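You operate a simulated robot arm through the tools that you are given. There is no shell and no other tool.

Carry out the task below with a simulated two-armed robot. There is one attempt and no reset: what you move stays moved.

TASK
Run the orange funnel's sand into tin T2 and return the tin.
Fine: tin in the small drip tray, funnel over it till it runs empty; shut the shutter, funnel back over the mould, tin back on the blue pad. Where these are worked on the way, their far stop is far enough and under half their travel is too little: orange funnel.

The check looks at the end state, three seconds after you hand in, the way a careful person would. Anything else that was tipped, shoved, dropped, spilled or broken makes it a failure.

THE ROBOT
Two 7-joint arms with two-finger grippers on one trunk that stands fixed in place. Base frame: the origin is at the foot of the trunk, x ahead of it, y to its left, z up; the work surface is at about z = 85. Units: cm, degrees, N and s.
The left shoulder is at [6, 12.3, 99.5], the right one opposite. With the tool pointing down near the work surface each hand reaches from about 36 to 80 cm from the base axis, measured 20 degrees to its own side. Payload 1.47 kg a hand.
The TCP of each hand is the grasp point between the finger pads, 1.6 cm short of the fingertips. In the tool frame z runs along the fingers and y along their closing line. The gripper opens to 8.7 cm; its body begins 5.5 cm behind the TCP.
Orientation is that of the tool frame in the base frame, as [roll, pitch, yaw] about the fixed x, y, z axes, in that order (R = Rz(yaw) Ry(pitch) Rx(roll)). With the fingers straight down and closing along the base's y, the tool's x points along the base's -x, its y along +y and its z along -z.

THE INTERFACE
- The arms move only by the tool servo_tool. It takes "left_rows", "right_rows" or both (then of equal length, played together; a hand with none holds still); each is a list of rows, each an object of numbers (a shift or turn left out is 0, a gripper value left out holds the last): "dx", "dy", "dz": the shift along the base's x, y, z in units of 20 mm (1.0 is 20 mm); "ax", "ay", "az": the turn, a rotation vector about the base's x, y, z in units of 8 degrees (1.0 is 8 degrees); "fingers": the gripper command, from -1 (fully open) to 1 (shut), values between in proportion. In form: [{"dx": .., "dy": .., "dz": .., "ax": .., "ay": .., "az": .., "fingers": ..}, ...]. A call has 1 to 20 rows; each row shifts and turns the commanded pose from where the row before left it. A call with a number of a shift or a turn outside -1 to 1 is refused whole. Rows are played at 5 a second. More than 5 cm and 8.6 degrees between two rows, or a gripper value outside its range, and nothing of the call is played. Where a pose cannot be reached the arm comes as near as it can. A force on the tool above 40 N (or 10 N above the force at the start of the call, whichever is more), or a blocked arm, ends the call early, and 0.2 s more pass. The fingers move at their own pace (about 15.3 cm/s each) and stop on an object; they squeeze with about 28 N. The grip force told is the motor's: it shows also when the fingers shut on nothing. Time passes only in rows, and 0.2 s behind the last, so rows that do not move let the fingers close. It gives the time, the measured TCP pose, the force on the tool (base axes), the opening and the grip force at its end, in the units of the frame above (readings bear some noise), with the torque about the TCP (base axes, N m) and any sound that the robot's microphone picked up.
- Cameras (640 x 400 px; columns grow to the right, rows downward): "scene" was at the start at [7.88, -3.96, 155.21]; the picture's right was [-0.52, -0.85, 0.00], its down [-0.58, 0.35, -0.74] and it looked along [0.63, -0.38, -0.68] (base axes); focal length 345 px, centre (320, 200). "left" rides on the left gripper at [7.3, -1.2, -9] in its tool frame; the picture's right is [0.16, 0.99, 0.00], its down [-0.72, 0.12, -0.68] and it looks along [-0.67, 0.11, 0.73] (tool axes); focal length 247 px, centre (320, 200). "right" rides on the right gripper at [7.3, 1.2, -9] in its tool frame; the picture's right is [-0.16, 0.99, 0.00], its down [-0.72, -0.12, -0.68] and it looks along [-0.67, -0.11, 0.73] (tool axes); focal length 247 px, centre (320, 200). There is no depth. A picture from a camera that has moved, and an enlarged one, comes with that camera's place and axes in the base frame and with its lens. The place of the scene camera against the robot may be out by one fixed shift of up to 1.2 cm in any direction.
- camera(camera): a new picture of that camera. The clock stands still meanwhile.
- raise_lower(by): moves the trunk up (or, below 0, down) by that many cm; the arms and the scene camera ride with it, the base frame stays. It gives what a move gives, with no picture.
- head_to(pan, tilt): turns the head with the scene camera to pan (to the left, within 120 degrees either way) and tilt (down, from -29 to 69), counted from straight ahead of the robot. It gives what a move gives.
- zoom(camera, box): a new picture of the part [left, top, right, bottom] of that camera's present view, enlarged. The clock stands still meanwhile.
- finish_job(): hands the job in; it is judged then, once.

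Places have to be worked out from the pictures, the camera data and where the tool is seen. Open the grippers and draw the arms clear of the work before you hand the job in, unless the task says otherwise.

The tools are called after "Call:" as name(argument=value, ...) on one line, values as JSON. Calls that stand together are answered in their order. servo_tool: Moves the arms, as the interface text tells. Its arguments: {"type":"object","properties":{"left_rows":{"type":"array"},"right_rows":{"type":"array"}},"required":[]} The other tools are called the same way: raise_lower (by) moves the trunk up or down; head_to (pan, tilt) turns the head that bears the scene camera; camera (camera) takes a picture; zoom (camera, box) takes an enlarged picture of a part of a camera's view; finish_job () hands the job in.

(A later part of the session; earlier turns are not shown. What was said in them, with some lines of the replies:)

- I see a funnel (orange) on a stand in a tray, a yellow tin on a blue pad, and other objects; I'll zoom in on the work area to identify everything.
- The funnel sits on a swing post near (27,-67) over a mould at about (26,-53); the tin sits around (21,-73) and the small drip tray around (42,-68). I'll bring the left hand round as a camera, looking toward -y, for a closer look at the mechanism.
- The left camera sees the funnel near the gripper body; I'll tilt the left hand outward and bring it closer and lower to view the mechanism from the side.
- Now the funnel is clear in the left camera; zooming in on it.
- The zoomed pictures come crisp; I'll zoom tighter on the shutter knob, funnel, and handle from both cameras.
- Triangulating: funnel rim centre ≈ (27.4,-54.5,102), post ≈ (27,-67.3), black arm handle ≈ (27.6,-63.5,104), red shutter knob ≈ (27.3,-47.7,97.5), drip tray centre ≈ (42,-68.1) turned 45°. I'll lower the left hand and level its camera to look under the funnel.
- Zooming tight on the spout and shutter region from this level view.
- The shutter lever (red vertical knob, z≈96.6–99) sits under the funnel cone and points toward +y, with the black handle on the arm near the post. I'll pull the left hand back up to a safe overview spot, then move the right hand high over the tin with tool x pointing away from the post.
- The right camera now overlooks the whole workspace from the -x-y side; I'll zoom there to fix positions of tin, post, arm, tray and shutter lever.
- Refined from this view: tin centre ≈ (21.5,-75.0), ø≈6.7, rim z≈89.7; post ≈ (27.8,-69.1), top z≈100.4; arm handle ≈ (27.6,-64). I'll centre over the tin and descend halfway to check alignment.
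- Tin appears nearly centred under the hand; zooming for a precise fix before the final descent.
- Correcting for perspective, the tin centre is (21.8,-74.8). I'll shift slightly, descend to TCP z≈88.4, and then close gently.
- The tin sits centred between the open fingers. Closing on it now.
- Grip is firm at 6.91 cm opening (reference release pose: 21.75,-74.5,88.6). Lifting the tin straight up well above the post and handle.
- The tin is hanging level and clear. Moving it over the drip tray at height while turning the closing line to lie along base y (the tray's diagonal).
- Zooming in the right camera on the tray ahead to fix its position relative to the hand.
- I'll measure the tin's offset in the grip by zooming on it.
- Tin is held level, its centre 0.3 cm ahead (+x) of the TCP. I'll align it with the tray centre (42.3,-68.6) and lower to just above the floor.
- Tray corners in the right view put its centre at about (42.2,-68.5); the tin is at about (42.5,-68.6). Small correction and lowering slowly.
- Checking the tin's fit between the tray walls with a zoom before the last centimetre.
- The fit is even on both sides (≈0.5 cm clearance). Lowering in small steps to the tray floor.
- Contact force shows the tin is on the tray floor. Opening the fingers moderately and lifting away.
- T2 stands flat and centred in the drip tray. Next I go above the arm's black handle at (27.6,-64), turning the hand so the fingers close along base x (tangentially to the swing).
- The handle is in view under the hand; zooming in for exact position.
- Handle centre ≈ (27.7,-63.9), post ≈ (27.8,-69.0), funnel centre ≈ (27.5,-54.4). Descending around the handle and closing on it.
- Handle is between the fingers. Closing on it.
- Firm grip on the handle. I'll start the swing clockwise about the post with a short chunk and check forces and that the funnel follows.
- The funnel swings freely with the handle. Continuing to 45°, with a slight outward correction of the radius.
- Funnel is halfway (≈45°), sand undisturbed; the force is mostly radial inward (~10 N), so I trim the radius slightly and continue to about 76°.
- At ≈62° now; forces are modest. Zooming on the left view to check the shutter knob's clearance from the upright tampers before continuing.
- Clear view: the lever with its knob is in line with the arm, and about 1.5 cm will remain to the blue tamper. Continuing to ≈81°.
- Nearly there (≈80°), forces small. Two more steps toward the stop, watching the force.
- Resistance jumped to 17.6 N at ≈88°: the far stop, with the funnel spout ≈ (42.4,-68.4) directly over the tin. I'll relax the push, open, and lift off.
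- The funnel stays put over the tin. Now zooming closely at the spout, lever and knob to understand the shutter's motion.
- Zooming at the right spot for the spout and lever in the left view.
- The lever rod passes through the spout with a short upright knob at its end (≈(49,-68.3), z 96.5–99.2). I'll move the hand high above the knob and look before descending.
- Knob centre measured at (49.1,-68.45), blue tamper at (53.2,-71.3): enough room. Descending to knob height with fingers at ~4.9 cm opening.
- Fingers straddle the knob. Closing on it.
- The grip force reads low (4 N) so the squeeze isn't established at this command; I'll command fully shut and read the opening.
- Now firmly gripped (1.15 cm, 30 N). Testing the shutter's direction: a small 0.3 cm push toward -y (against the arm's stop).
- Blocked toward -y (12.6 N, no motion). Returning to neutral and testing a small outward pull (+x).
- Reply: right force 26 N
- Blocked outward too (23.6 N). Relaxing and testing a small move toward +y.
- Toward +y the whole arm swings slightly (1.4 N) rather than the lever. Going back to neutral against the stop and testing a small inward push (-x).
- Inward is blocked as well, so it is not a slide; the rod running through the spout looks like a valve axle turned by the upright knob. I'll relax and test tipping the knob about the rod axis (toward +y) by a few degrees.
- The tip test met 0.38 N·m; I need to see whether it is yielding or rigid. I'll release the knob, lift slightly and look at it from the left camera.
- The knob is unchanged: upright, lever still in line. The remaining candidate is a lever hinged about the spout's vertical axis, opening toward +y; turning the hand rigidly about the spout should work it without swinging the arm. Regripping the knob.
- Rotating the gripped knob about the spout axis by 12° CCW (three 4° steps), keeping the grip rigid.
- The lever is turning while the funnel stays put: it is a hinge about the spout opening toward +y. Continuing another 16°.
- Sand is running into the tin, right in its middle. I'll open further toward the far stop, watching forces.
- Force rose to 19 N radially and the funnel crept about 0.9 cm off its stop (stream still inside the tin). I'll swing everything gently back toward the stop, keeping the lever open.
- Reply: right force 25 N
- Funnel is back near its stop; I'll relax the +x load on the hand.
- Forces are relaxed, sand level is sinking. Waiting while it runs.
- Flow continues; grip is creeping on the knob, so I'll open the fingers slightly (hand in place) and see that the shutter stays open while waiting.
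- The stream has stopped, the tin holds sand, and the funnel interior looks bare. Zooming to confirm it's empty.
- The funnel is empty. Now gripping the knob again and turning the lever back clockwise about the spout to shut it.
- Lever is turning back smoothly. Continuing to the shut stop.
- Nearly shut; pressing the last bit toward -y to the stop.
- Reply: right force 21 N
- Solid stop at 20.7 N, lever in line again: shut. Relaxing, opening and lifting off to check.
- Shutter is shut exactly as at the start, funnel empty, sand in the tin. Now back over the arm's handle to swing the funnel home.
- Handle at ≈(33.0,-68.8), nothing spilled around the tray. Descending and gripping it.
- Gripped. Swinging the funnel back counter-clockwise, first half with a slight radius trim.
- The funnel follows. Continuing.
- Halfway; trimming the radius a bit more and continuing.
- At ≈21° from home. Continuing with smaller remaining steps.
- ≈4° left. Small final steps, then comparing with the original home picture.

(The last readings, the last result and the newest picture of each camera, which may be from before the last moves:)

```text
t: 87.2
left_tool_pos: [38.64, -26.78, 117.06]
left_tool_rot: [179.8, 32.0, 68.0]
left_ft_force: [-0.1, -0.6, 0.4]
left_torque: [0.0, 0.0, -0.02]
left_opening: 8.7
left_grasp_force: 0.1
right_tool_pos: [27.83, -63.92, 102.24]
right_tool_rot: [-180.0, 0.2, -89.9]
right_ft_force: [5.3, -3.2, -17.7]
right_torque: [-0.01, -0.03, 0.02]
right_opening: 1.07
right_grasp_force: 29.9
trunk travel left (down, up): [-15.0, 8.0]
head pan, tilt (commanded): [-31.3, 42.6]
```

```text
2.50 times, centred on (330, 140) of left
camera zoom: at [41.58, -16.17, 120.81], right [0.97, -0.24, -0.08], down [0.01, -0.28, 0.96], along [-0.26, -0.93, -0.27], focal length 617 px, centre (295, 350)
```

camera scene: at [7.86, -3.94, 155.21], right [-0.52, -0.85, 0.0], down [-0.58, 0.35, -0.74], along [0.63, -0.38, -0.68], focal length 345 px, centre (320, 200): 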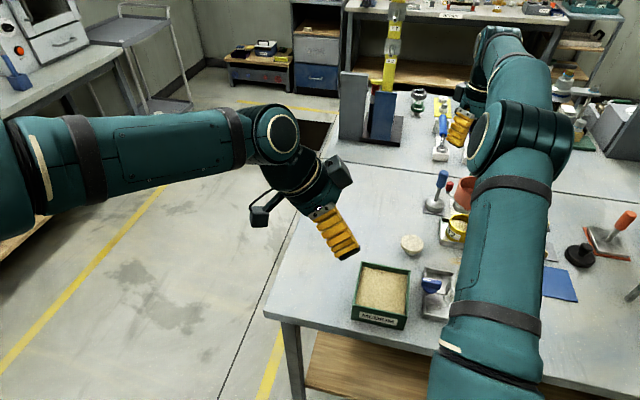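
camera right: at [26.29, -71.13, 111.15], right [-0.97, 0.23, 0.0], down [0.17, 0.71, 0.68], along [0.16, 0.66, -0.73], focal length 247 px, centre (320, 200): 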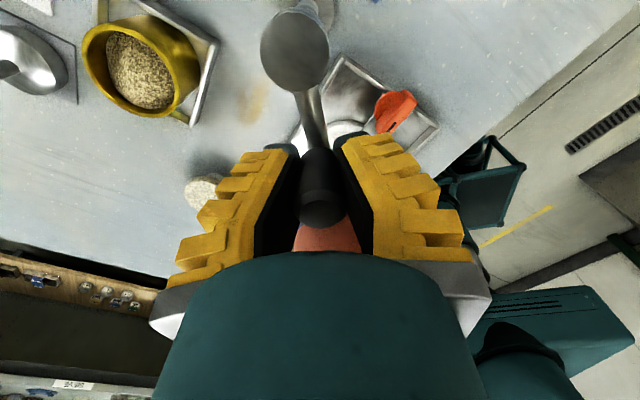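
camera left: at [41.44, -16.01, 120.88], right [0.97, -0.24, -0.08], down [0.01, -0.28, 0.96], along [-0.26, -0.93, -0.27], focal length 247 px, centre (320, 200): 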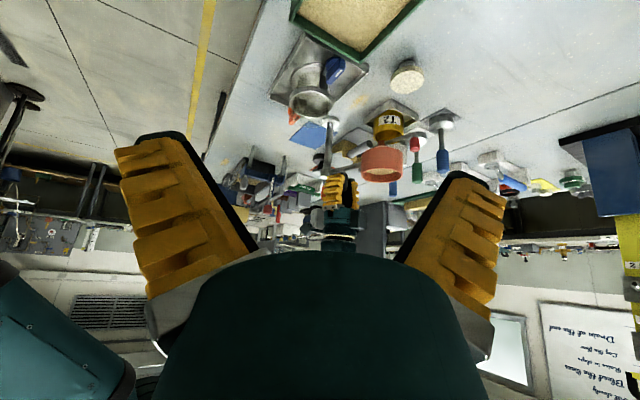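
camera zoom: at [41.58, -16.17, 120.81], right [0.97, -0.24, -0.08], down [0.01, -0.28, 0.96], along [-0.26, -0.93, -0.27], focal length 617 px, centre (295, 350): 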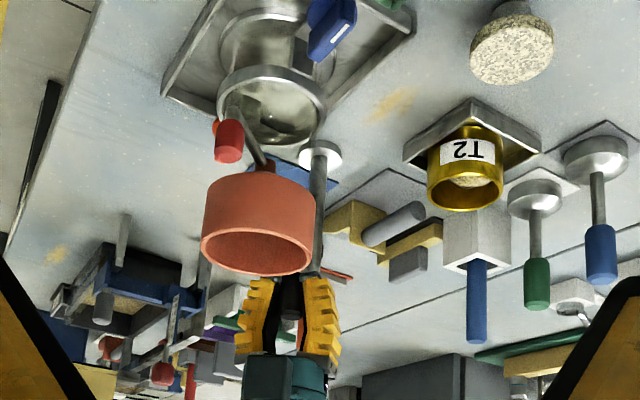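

The funnel matches its original home picture within a couple of pixels and meets the stop. Relaxing slightly, opening, and lifting away.

Call:
servo_tool(right_rows=[{"dx": 0.05}, {"fingers": 0.5}, {"fingers": 0.0}, {}, {"dz": 0.5}, {"dz": 0.8}, {"dz": 1}, {"dz": 1}, {"dz": 1}, {"dz": 1}, {"dz": 1}])

Call:
zoom(camera="left", box=[260, 60, 400, 220])

Call:
zoom(camera="scene", box=[400, 190, 600, 330])

Call:
zoom(camera="right", box=[250, 0, 410, 220])

```text
t: 89.6
left_tool_pos: [38.58, -26.48, 117.2]
left_tool_rot: [179.9, 32.0, 68.1]
left_ft_force: [-0.1, -0.2, -0.6]
left_torque: [0.02, -0.02, 0.0]
left_opening: 8.7
left_grasp_force: 0.0
right_tool_pos: [27.63, -63.78, 114.79]
right_tool_rot: [-180.0, 0.0, -90.0]
right_ft_force: [0.0, 1.3, 0.3]
right_torque: [-0.01, -0.04, 0.0]
right_opening: 4.9
right_grasp_force: 4.1
trunk travel left (down, up): [-15.0, 8.0]
head pan, tilt (commanded): [-31.3, 42.6]
```

```text
2.50 times, centred on (330, 140) of left
camera zoom: at [41.46, -15.97, 120.89], right [0.97, -0.24, -0.08], down [0.01, -0.28, 0.96], along [-0.26, -0.93, -0.27], focal length 617 px, centre (295, 350)
```

zoom: 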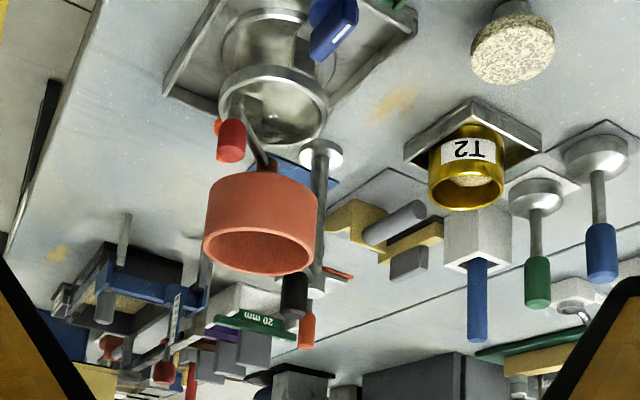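

```text
2.86 times, centred on (500, 260) of scene
camera zoom: at [7.87, -3.92, 155.21], right [-0.52, -0.85, 0.0], down [-0.58, 0.35, -0.74], along [0.63, -0.38, -0.68], focal length 987 px, centre (-194, 29)
```

zoom: 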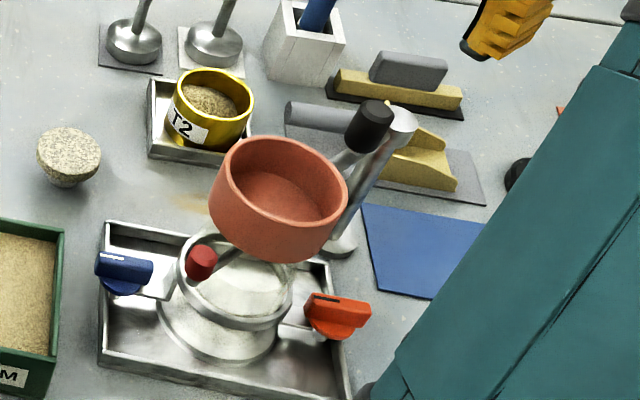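

```text
1.82 times, centred on (330, 110) of right
camera zoom: at [26.42, -70.96, 123.72], right [-0.99, 0.16, 0.0], down [0.12, 0.72, 0.68], along [0.11, 0.67, -0.73], focal length 449 px, centre (302, 364)
```

zoom: 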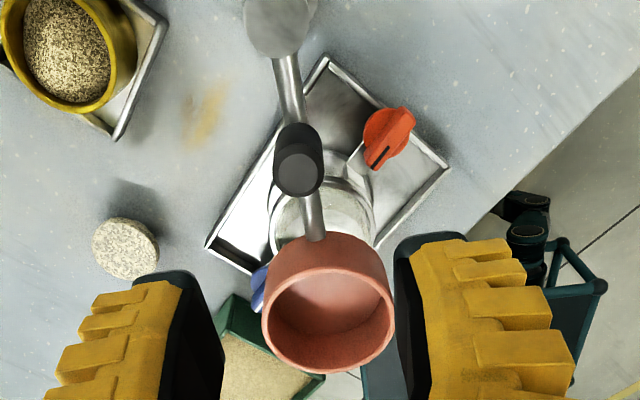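

Everything matches the starting layout except the tin in the tray. Now moving to above the tin with fingers wide, turning back to yaw 180.

Call:
servo_tool(right_rows=[{"dx": 0.55, "dy": -0.1885, "az": -0.865, "fingers": -0.95}, {"dx": 0.55, "dy": -0.1885, "az": -0.865}, {"dx": 0.55, "dy": -0.1885, "az": -0.865}, {"dx": 0.55, "dy": -0.1885, "az": -0.865}, {"dx": 0.55, "dy": -0.1885, "az": -0.865}, {"dx": 0.55, "dy": -0.1885, "az": -0.865}, {"dx": 0.55, "dy": -0.1885, "az": -0.865}, {"dx": 0.55, "dy": -0.1885, "az": -0.865}, {"dx": 0.55, "dy": -0.1885, "az": -0.865}, {"dx": 0.55, "dy": -0.1885, "az": -0.865}, {"dx": 0.55, "dy": -0.1885, "az": -0.865}, {"dx": 0.55, "dy": -0.1885, "az": -0.865}, {"dx": 0.55, "dy": -0.1885, "az": -0.865}, {}])

Call:
zoom(camera="right", box=[240, 0, 400, 100])

```text
t: 92.6
left_tool_pos: [38.52, -26.48, 117.2]
left_tool_rot: [179.8, 32.0, 68.1]
left_ft_force: [0.0, -0.9, -0.5]
left_torque: [-0.03, 0.01, -0.01]
left_opening: 8.7
left_grasp_force: 0.1
right_tool_pos: [41.92, -68.75, 114.89]
right_tool_rot: [180.0, 0.0, 180.0]
right_ft_force: [-0.5, 0.3, -0.3]
right_torque: [0.03, -0.02, -0.02]
right_opening: 8.52
right_grasp_force: 0.2
trunk travel left (down, up): [-15.0, 8.0]
head pan, tilt (commanded): [-31.3, 42.6]
```

```text
4.00 times, centred on (320, 50) of right
camera zoom: at [34.65, -67.67, 123.76], right [0.16, 0.99, 0.0], down [0.72, -0.12, 0.68], along [0.67, -0.11, -0.73], focal length 988 px, centre (320, 800)
```

zoom: 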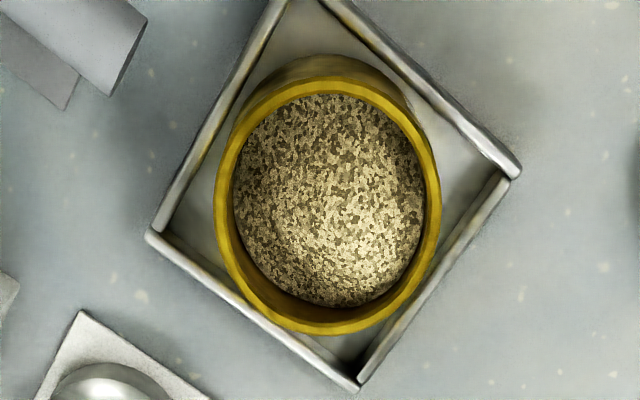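

Tin centre confirmed at ≈(42.1,-68.65), no sand outside it. Descending to the former grip height.

Call:
servo_tool(right_rows=[{"dy": 0.04, "dz": -1}, {"dz": -1}, {"dz": -1}, {"dz": -1}, {"dz": -1}, {"dz": -1}, {"dz": -1}, {"dz": -1}, {"dz": -1}, {"dz": -1}, {"dz": -1}, {"dz": -0.9}, {"dz": -0.6}, {"dz": -0.3}, {}])

Call:
camera(camera="right")

```text
t: 95.8
left_tool_pos: [38.43, -26.63, 117.17]
left_tool_rot: [179.8, 32.0, 68.1]
left_ft_force: [-0.5, 0.5, 1.1]
left_torque: [0.01, -0.01, -0.02]
left_opening: 8.7
left_grasp_force: 0.0
right_tool_pos: [42.01, -68.69, 89.01]
right_tool_rot: [-180.0, 0.0, -180.0]
right_ft_force: [0.5, 0.6, 0.4]
right_torque: [-0.02, 0.0, 0.02]
right_opening: 8.54
right_grasp_force: 0.1
trunk travel left (down, up): [-15.0, 8.0]
head pan, tilt (commanded): [-31.3, 42.6]
```

```text
taken
camera right: at [34.67, -67.56, 98.02], right [0.16, 0.99, 0.0], down [0.72, -0.12, 0.68], along [0.67, -0.11, -0.73], focal length 247 px, centre (320, 200)
```

right: 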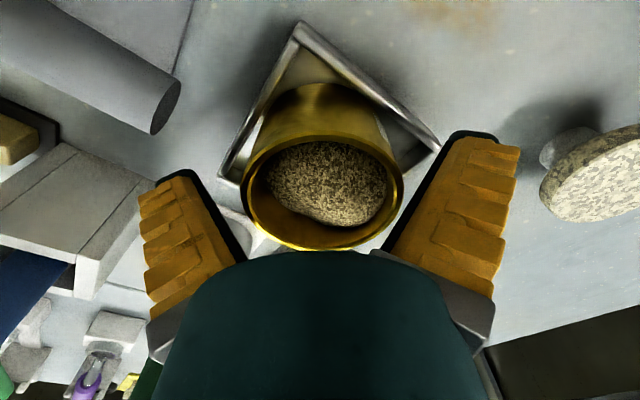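

Tin is between the fingers. Closing on it and lifting smoothly.

Call:
servo_tool(right_rows=[{"fingers": -0.4}, {"fingers": 0.0}, {}, {}, {"dz": 0.2}, {"dz": 0.4}, {"dz": 0.6}, {"dz": 0.8}, {"dz": 0.8}, {"dz": 0.8}])

Call:
camera(camera="right")

Call:
zoom(camera="left", box=[330, 60, 470, 200])

```text
t: 98.0
left_tool_pos: [38.46, -26.62, 117.15]
left_tool_rot: [179.8, 32.0, 68.1]
left_ft_force: [-0.1, -0.6, 0.0]
left_torque: [0.03, 0.02, -0.03]
left_opening: 8.7
left_grasp_force: 0.0
right_tool_pos: [42.11, -68.75, 96.77]
right_tool_rot: [-180.0, 0.0, -180.0]
right_ft_force: [0.1, -0.4, -1.6]
right_torque: [0.03, -0.01, 0.0]
right_opening: 6.8
right_grasp_force: 27.7
trunk travel left (down, up): [-15.0, 8.0]
head pan, tilt (commanded): [-31.3, 42.6]
```

```text
taken
camera right: at [34.76, -67.56, 105.51], right [0.16, 0.99, 0.0], down [0.72, -0.12, 0.68], along [0.67, -0.11, -0.73], focal length 247 px, centre (320, 200)
```

right: 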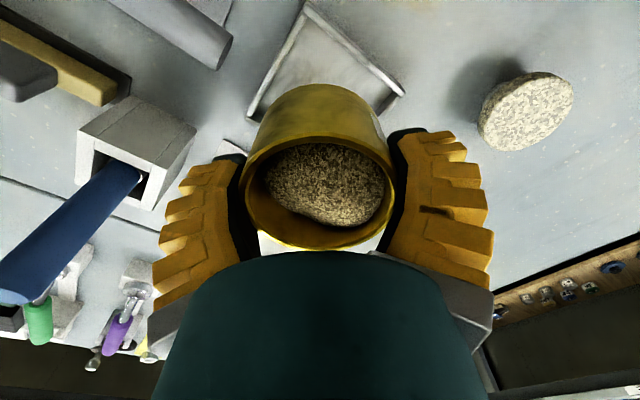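

```text
2.86 times, centred on (400, 130) of left
camera zoom: at [41.46, -16.0, 120.89], right [0.97, -0.24, -0.08], down [0.01, -0.28, 0.96], along [-0.26, -0.93, -0.27], focal length 706 px, centre (91, 400)
```

zoom: 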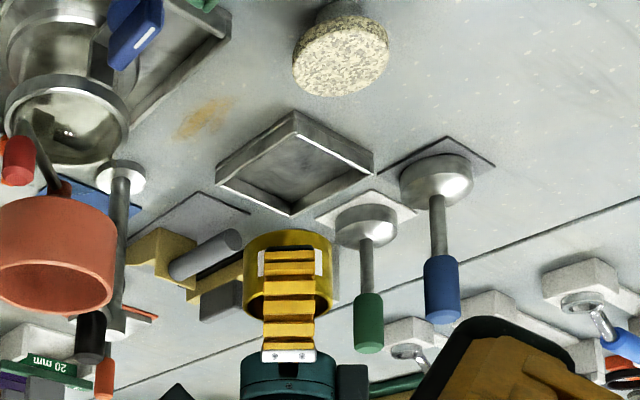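

The tray stayed in place and the tin is held level. Lifting to travel height.

Call:
servo_tool(right_rows=[{"dz": 0.8}, {"dz": 0.9}, {"dz": 0.9}, {"dz": 0.9}, {"dz": 0.9}, {"dz": 0.9}, {"dz": 0.9}, {"dz": 0.9}, {"dz": 0.8}, {"dz": 0.4}, {}])

Call:
servo_tool(right_rows=[{"dx": -0.3, "dy": -0.09, "az": 0.2}, {"dx": -0.6, "dy": -0.17, "az": 0.4}, {"dx": -0.75, "dy": -0.215, "az": 0.42}, {"dx": -0.75, "dy": -0.215, "az": 0.42}, {"dx": -0.75, "dy": -0.215, "az": 0.42}, {"dx": -0.75, "dy": -0.215, "az": 0.42}, {"dx": -0.75, "dy": -0.215, "az": 0.42}, {"dx": -0.75, "dy": -0.215, "az": 0.42}, {"dx": -0.75, "dy": -0.215, "az": 0.42}, {"dx": -0.75, "dy": -0.215, "az": 0.42}, {"dx": -0.75, "dy": -0.215, "az": 0.42}, {"dx": -0.75, "dy": -0.215, "az": 0.42}, {"dx": -0.75, "dy": -0.215, "az": 0.42}, {"dx": -0.6, "dy": -0.17, "az": 0.3}, {"dx": -0.4, "dy": -0.11, "az": 0.1}, {}])

Call:
camera(camera="right")

Call:
camera(camera="scene")

```text
t: 100.4
left_tool_pos: [38.48, -26.68, 117.12]
left_tool_rot: [179.9, 32.0, 68.1]
left_ft_force: [0.8, -0.1, 0.2]
left_torque: [0.02, 0.0, 0.02]
left_opening: 8.7
left_grasp_force: 0.1
right_tool_pos: [42.04, -68.72, 112.87]
right_tool_rot: [180.0, 0.0, -180.0]
right_ft_force: [-0.3, -0.3, -0.6]
right_torque: [0.01, -0.03, -0.01]
right_opening: 6.8
right_grasp_force: 27.8
trunk travel left (down, up): [-15.0, 8.0]
head pan, tilt (commanded): [-31.3, 42.6]
```

```text
t: 103.8
left_tool_pos: [38.36, -26.58, 117.18]
left_tool_rot: [179.9, 32.1, 68.1]
left_ft_force: [0.6, 0.2, 0.6]
left_torque: [0.01, -0.02, 0.02]
left_opening: 8.7
left_grasp_force: 0.1
right_tool_pos: [21.86, -74.31, 112.93]
right_tool_rot: [180.0, 0.0, -135.0]
right_ft_force: [0.7, -0.1, -2.1]
right_torque: [-0.02, 0.0, 0.0]
right_opening: 6.77
right_grasp_force: 28.1
trunk travel left (down, up): [-15.0, 8.0]
head pan, tilt (commanded): [-31.3, 42.6]
```

```text
taken
camera right: at [15.78, -78.71, 121.87], right [-0.59, 0.81, 0.0], down [0.59, 0.43, 0.68], along [0.55, 0.4, -0.73], focal length 247 px, centre (320, 200)
```

right: 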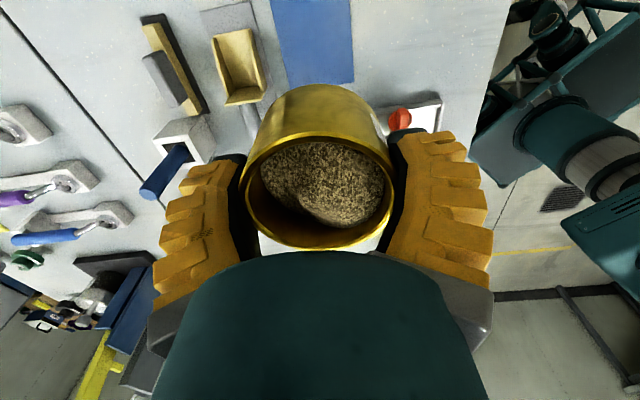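

```text
taken
camera scene: at [7.9, -3.98, 155.21], right [-0.52, -0.85, 0.0], down [-0.58, 0.35, -0.74], along [0.63, -0.38, -0.68], focal length 345 px, centre (320, 200)
```

scene: 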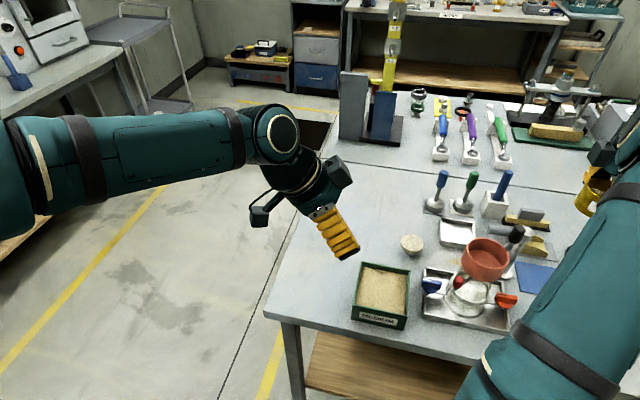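

Tin is over the blue pad's position. Measuring its offset in the grip and the pad below.

Call:
zoom(camera="right", box=[220, 70, 420, 260])

Call:
zoom(camera="right", box=[230, 0, 390, 100])

```text
2.11 times, centred on (320, 165) of right
camera zoom: at [15.78, -78.71, 121.87], right [-0.59, 0.81, 0.0], down [0.59, 0.43, 0.68], along [0.55, 0.4, -0.73], focal length 520 px, centre (320, 274)
```

zoom: 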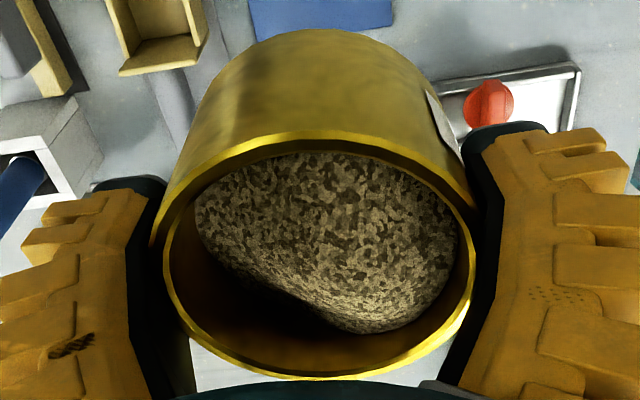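

```text
4.00 times, centred on (310, 50) of right
camera zoom: at [15.78, -78.71, 121.87], right [-0.59, 0.81, 0.0], down [0.59, 0.43, 0.68], along [0.55, 0.4, -0.73], focal length 988 px, centre (360, 800)
```

zoom: 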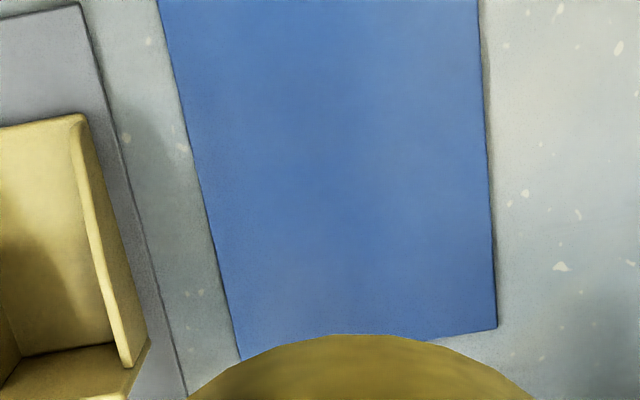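

Tin offset is unchanged from the first grip, so the same TCP spot (21.75,-74.5) puts it back in its original place. Lowering over the pad.

Call:
servo_tool(right_rows=[{"dx": -0.03, "dy": -0.05, "dz": -0.6}, {"dz": -1}, {"dz": -1}, {"dz": -1}, {"dz": -1}, {"dz": -1}, {"dz": -1}, {"dz": -1}, {"dz": -1}, {"dz": -1}, {"dz": -1}, {"dz": -0.7}, {"dz": -0.4}, {}])

Call:
camera(camera="right")

```text
t: 106.8
left_tool_pos: [38.56, -26.52, 117.06]
left_tool_rot: [179.9, 32.0, 68.1]
left_ft_force: [-0.1, 0.4, -0.3]
left_torque: [0.0, 0.0, -0.02]
left_opening: 8.69
left_grasp_force: 0.1
right_tool_pos: [21.68, -74.75, 89.68]
right_tool_rot: [180.0, 0.0, -135.1]
right_ft_force: [0.4, -0.1, -1.6]
right_torque: [0.0, 0.04, 0.01]
right_opening: 6.75
right_grasp_force: 27.8
trunk travel left (down, up): [-15.0, 8.0]
head pan, tilt (commanded): [-31.3, 42.6]
```

```text
taken
camera right: at [15.6, -78.98, 98.4], right [-0.59, 0.81, 0.0], down [0.59, 0.43, 0.68], along [0.55, 0.4, -0.73], focal length 247 px, centre (320, 200)
```

right: 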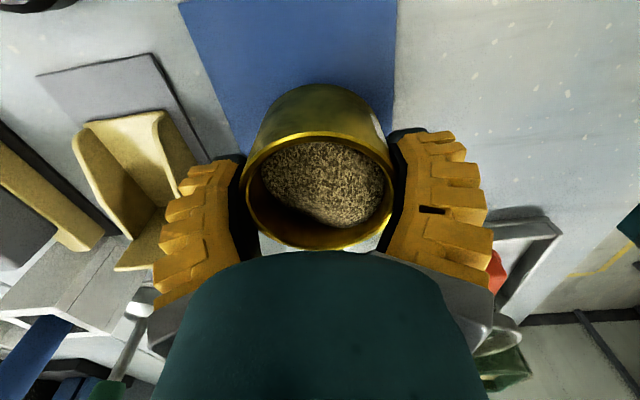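

Aligned over the pad as originally. Final slow descent to contact.

Call:
servo_tool(right_rows=[{"dz": -0.2}, {"dz": -0.15}, {"dz": -0.1}, {"dz": -0.06}, {}])

```text
t: 108.0
left_tool_pos: [38.38, -26.53, 117.23]
left_tool_rot: [179.9, 32.0, 68.1]
left_ft_force: [0.5, -0.4, 0.7]
left_torque: [0.03, 0.02, 0.04]
left_opening: 8.71
left_grasp_force: 0.1
right_tool_pos: [21.57, -74.62, 88.78]
right_tool_rot: [-179.8, -0.1, -135.1]
right_ft_force: [-3.3, -5.0, 19.3]
right_torque: [0.21, -0.32, -0.03]
right_opening: 6.76
right_grasp_force: 28.1
trunk travel left (down, up): [-15.0, 8.0]
head pan, tilt (commanded): [-31.3, 42.6]
```

Contact felt (19 N). Easing up slightly before releasing.

Call:
servo_tool(right_rows=[{"dz": 0.08}, {"dz": 0.04}, {}])

Call:
camera(camera="right")

```text
t: 108.8
left_tool_pos: [38.48, -26.62, 117.17]
left_tool_rot: [179.8, 32.1, 68.1]
left_ft_force: [0.4, -0.3, -0.6]
left_torque: [-0.01, 0.0, 0.0]
left_opening: 8.7
left_grasp_force: 0.1
right_tool_pos: [21.52, -74.72, 88.95]
right_tool_rot: [-179.9, 0.0, -135.1]
right_ft_force: [-0.8, -9.8, 12.7]
right_torque: [-0.23, -0.29, -0.24]
right_opening: 6.76
right_grasp_force: 28.5
trunk travel left (down, up): [-15.0, 8.0]
head pan, tilt (commanded): [-31.3, 42.6]
```

```text
taken
camera right: at [15.49, -78.99, 97.74], right [-0.59, 0.81, 0.0], down [0.59, 0.43, 0.68], along [0.55, 0.4, -0.73], focal length 247 px, centre (320, 200)
```

right: 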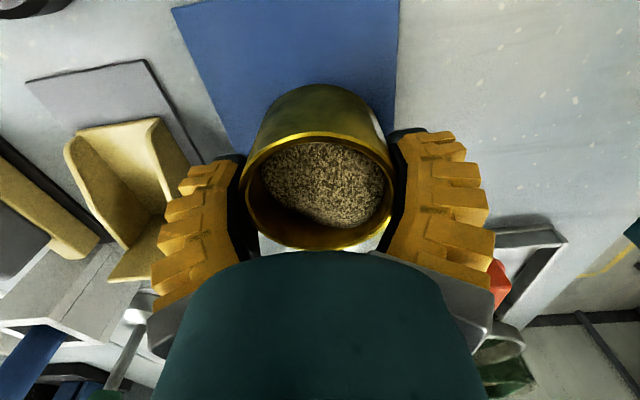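

Still some downward load; easing another couple of millimetres.

Call:
servo_tool(right_rows=[{"dz": 0.06}, {"dz": 0.05}, {}])

Call:
zoom(camera="left", box=[240, 90, 340, 180])

```text
t: 109.6
left_tool_pos: [38.5, -26.64, 117.13]
left_tool_rot: [179.9, 32.0, 68.1]
left_ft_force: [0.0, 0.3, 0.2]
left_torque: [0.01, -0.01, -0.02]
left_opening: 8.72
left_grasp_force: 0.1
right_tool_pos: [21.81, -74.52, 88.9]
right_tool_rot: [179.9, 0.1, -134.9]
right_ft_force: [-0.4, 0.2, -1.6]
right_torque: [0.04, -0.02, 0.02]
right_opening: 6.74
right_grasp_force: 28.4
trunk travel left (down, up): [-15.0, 8.0]
head pan, tilt (commanded): [-31.3, 42.6]
```

```text
4.44 times, centred on (290, 135) of left
camera zoom: at [41.49, -16.02, 120.86], right [0.97, -0.24, -0.08], down [0.01, -0.28, 0.96], along [-0.26, -0.93, -0.27], focal length 1098 px, centre (453, 489)
```

zoom: 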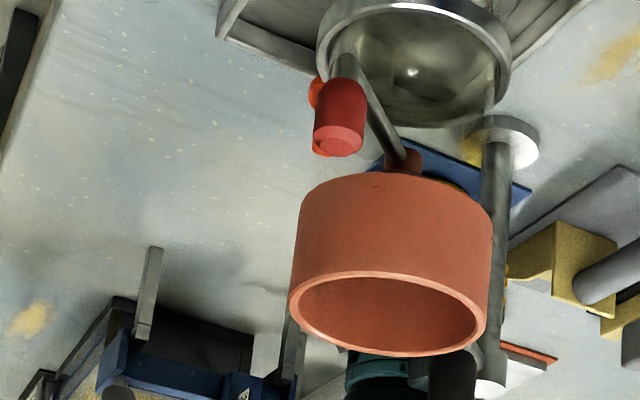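

Now just off the pad; lower a millimetre or two for light contact, then open.

Call:
servo_tool(right_rows=[{"dz": -0.04}, {"dz": -0.03}, {}])

```text
t: 110.4
left_tool_pos: [38.49, -26.6, 117.13]
left_tool_rot: [179.8, 32.0, 68.1]
left_ft_force: [0.4, 0.2, 0.1]
left_torque: [0.01, 0.02, 0.01]
left_opening: 8.68
left_grasp_force: 0.2
right_tool_pos: [21.68, -74.8, 88.88]
right_tool_rot: [180.0, 0.0, -135.0]
right_ft_force: [-1.0, 0.7, -1.4]
right_torque: [0.0, 0.03, 0.01]
right_opening: 6.75
right_grasp_force: 27.9
trunk travel left (down, up): [-15.0, 8.0]
head pan, tilt (commanded): [-31.3, 42.6]
```

Call:
servo_tool(right_rows=[{"dz": -0.04}, {}, {"dz": -0.03}, {}])

```text
t: 111.4
left_tool_pos: [38.5, -26.59, 117.05]
left_tool_rot: [179.8, 32.0, 68.1]
left_ft_force: [0.5, 0.0, -0.8]
left_torque: [-0.01, -0.03, -0.04]
left_opening: 8.71
left_grasp_force: 0.0
right_tool_pos: [21.64, -74.76, 88.93]
right_tool_rot: [-179.9, 0.1, -135.0]
right_ft_force: [2.0, -2.0, 6.7]
right_torque: [0.03, -0.31, -0.07]
right_opening: 6.76
right_grasp_force: 28.4
trunk travel left (down, up): [-15.0, 8.0]
head pan, tilt (commanded): [-31.3, 42.6]
```

Light contact (6.7 N) on the pad. Opening the fingers and lifting straight up.

Call:
servo_tool(right_rows=[{"fingers": -0.5}, {"fingers": -0.9}, {"fingers": -1.0}, {}])

Call:
camera(camera="right")

```text
t: 112.4
left_tool_pos: [38.59, -26.53, 117.08]
left_tool_rot: [179.8, 31.9, 68.1]
left_ft_force: [0.3, 0.7, 0.3]
left_torque: [-0.02, 0.0, 0.01]
left_opening: 8.71
left_grasp_force: 0.1
right_tool_pos: [21.69, -74.75, 88.7]
right_tool_rot: [-180.0, 0.0, -135.0]
right_ft_force: [0.7, -0.8, 0.7]
right_torque: [0.01, -0.04, 0.0]
right_opening: 8.68
right_grasp_force: 0.0
trunk travel left (down, up): [-15.0, 8.0]
head pan, tilt (commanded): [-31.3, 42.6]
```

```text
taken
camera right: at [15.58, -79.03, 97.67], right [-0.59, 0.81, 0.0], down [0.59, 0.43, 0.68], along [0.55, 0.4, -0.73], focal length 247 px, centre (320, 200)
```

right: 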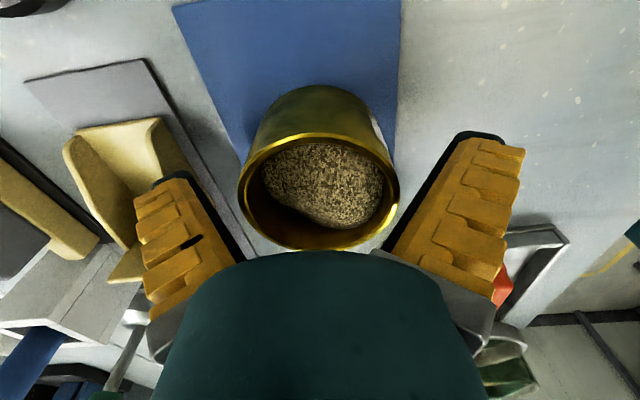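

Released and upright. Lifting straight up to clear the post and handle.

Call:
servo_tool(right_rows=[{"dz": 0.4}, {"dz": 0.8}, {"dz": 1}, {"dz": 1}, {"dz": 1}, {"dz": 1}, {"dz": 1}, {"dz": 1}, {"dz": 1}, {"dz": 1}, {"dz": 1}, {"dz": 1}, {"dz": 1}, {"dz": 1}, {"dz": 1}, {"dz": 1}, {"dz": 0.6}])

Call:
zoom(camera="right", box=[180, 0, 460, 200])

Call:
zoom(camera="right", box=[240, 0, 380, 100])

Call:
camera(camera="scene")

```text
t: 116.0
left_tool_pos: [38.53, -26.6, 117.05]
left_tool_rot: [179.8, 32.0, 68.1]
left_ft_force: [-0.4, -1.0, 0.9]
left_torque: [0.0, -0.03, 0.04]
left_opening: 8.68
left_grasp_force: 0.1
right_tool_pos: [21.78, -74.59, 120.43]
right_tool_rot: [180.0, 0.0, -135.1]
right_ft_force: [-0.2, 0.1, -0.3]
right_torque: [0.0, 0.0, -0.01]
right_opening: 8.67
right_grasp_force: 0.1
trunk travel left (down, up): [-15.0, 8.0]
head pan, tilt (commanded): [-31.3, 42.6]
```

```text
2.00 times, centred on (320, 100) of right
camera zoom: at [15.63, -79.02, 129.24], right [-0.59, 0.81, 0.0], down [0.59, 0.43, 0.68], along [0.55, 0.4, -0.73], focal length 494 px, centre (320, 400)
```

zoom: 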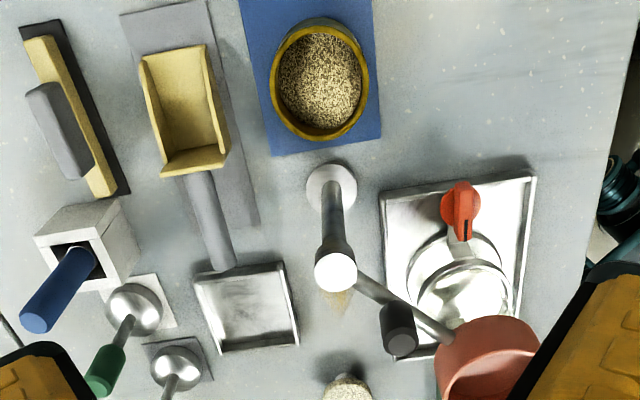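

```text
4.00 times, centred on (310, 50) of right
camera zoom: at [15.63, -79.02, 129.24], right [-0.59, 0.81, 0.0], down [0.59, 0.43, 0.68], along [0.55, 0.4, -0.73], focal length 988 px, centre (360, 800)
```

zoom: 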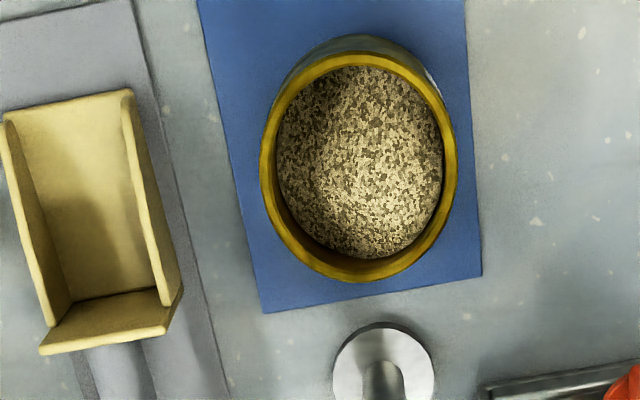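

```text
taken
camera scene: at [7.87, -3.96, 155.21], right [-0.52, -0.85, 0.0], down [-0.58, 0.35, -0.74], along [0.63, -0.38, -0.68], focal length 345 px, centre (320, 200)
```

scene: 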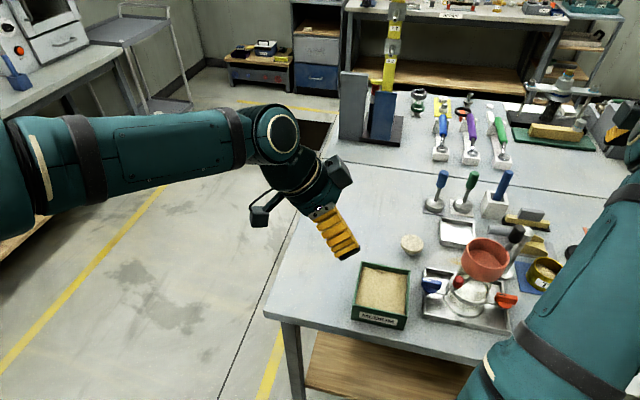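

Tin with the sand is back on the blue pad, funnel over the mould with shutter shut, nothing else disturbed. Withdrawing both arms to clear positions.

Call:
servo_tool(left_rows=[{"dx": 0.24, "dy": 0.65, "dz": 0.2}, {"dx": 0.24, "dy": 0.65, "dz": 0.2}, {"dx": 0.24, "dy": 0.65, "dz": 0.2}, {"dx": 0.24, "dy": 0.65, "dz": 0.2}, {"dx": 0.24, "dy": 0.65, "dz": 0.2}, {"dx": 0.24, "dy": 0.65, "dz": 0.2}, {"dx": 0.24, "dy": 0.65, "dz": 0.2}, {"dx": 0.24, "dy": 0.65, "dz": 0.2}, {"dx": 0.24, "dy": 0.65, "dz": 0.2}, {"dx": 0.24, "dy": 0.65, "dz": 0.2}, {"dx": 0.24, "dy": 0.65, "dz": 0.2}, {"dx": 0.24, "dy": 0.65, "dz": 0.2}, {"dx": 0.24, "dy": 0.65, "dz": 0.2}, {"dx": 0.24, "dy": 0.65, "dz": 0.2}, {"dx": 0.24, "dy": 0.65, "dz": 0.2}], right_rows=[{"dz": 0.5, "dx": 0.1, "dy": 0.3, "az": -0.37}, {"dx": 0.5, "dy": 0.8, "dz": 0.2, "az": -0.37}, {"dx": 0.6, "dy": 0.96, "dz": 0.13, "az": -0.37}, {"dx": 0.6, "dy": 0.96, "dz": 0.13, "az": -0.37}, {"dx": 0.6, "dy": 0.96, "dz": 0.13, "az": -0.37}, {"dx": 0.6, "dy": 0.96, "dz": 0.13, "az": -0.37}, {"dx": 0.6, "dy": 0.96, "dz": 0.13, "az": -0.37}, {"dx": 0.6, "dy": 0.96, "dz": 0.13, "az": -0.37}, {"dx": 0.6, "dy": 0.96, "dz": 0.13, "az": -0.37}, {"dx": 0.6, "dy": 0.96, "dz": 0.13, "az": -0.37}, {"dx": 0.6, "dy": 0.96, "dz": 0.13, "az": -0.37}, {"dx": 0.6, "dy": 0.96, "dz": 0.13, "az": -0.37}, {"dx": 0.6, "dy": 0.96, "dz": 0.13, "az": -0.37}, {"dx": 0.6, "dy": 0.96, "dz": 0.13, "az": -0.37}, {"dx": 0.6, "dy": 0.96, "dz": 0.1, "az": -0.37}])

Call:
camera(camera="scene")

Call:
zoom(camera="scene", box=[400, 160, 600, 340])

Call:
camera(camera="right")

```text
t: 119.2
left_tool_pos: [45.76, -6.92, 123.12]
left_tool_rot: [179.9, 31.9, 68.0]
left_ft_force: [0.1, 0.6, 0.7]
left_torque: [-0.02, -0.01, -0.03]
left_opening: 8.7
left_grasp_force: 0.0
right_tool_pos: [38.67, -47.33, 124.99]
right_tool_rot: [179.9, 0.0, -179.5]
right_ft_force: [0.0, 0.0, 0.1]
right_torque: [0.0, 0.01, -0.02]
right_opening: 8.71
right_grasp_force: 0.1
trunk travel left (down, up): [-15.0, 8.0]
head pan, tilt (commanded): [-31.3, 42.6]
```

```text
taken
camera scene: at [7.89, -3.9, 155.21], right [-0.52, -0.85, 0.0], down [-0.58, 0.35, -0.74], along [0.63, -0.38, -0.68], focal length 345 px, centre (320, 200)
```

scene: 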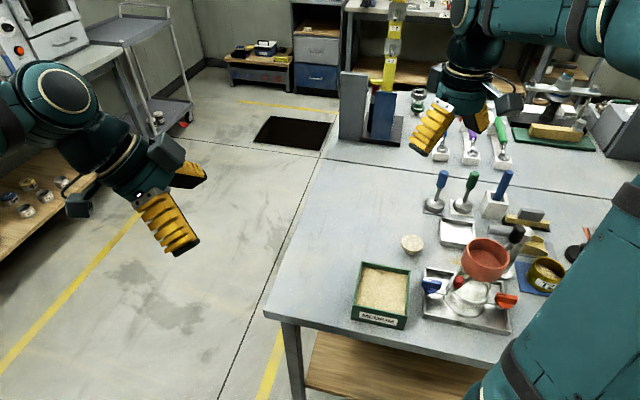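

```text
2.22 times, centred on (500, 250) of scene
camera zoom: at [7.89, -3.9, 155.21], right [-0.52, -0.85, 0.0], down [-0.58, 0.35, -0.74], along [0.63, -0.38, -0.68], focal length 767 px, centre (-80, 89)
```

zoom: 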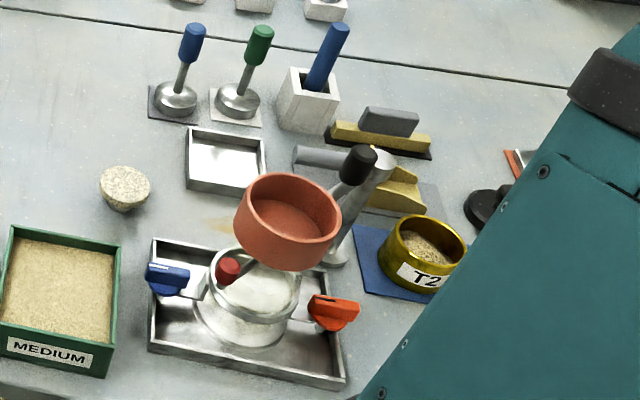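

```text
taken
camera right: at [31.18, -46.19, 133.95], right [0.15, 0.99, 0.0], down [0.72, -0.11, 0.68], along [0.67, -0.1, -0.73], focal length 247 px, centre (320, 200)
```

right: 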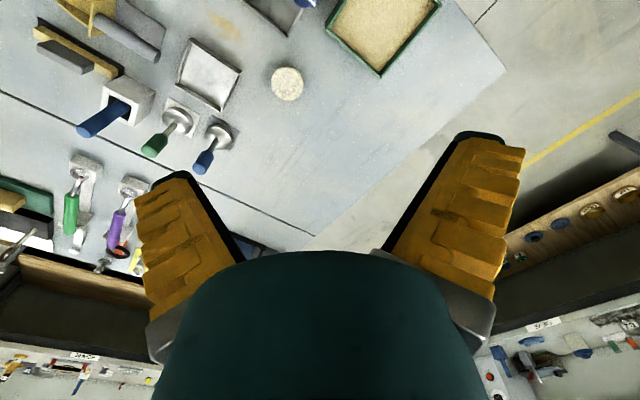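

Final comparison with the starting close-up to verify shutter lever and funnel pose.

Call:
zoom(camera="scene", box=[450, 215, 550, 305])

```text
4.44 times, centred on (500, 260) of scene
camera zoom: at [7.89, -3.9, 155.21], right [-0.52, -0.85, 0.0], down [-0.58, 0.35, -0.74], along [0.63, -0.38, -0.68], focal length 1535 px, centre (-480, -67)
```

zoom: 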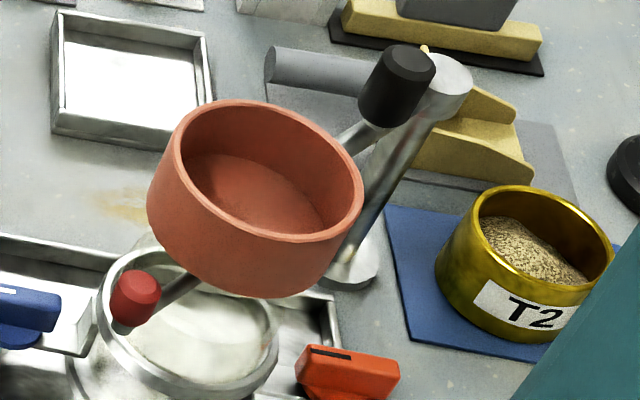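

The close-up is the same as the starting picture, except that the funnel is empty and T2 holds the sand. The shutter is shut, the funnel is over the mould, and the tin is on the blue pad. Both grippers are open and clear, so I'm handing in.

Call:
finish_job()

```text
The job is handed in.
```

The orange funnel's sand is now in tin T2, and the tin is back on the blue pad in nearly the same spot it started from. I've handed the job in; no verdict has come back.

- **Tin:** it stood in the small drip tray while the funnel ran. I saw no sand outside it, and the tray stayed in place.
- **Funnel:** I swung it to its far stop over the tin and let it run until it was empty. It is now back over the mould, matching its starting picture to within a few pixels.
- **Shutter:** the lever opened about 32° and the sand ran freely. I turned it back until it met its stop, so it is shut.
- **Arms:** both grippers are open. The right arm is back at its starting pose. The left arm is back near its starting position, still tilted, and clear of the work.

While I was opening the shutter, the funnel crept about 0.9 cm off its stop. The sand kept falling inside the tin, and I moved the funnel back before it had finished running.
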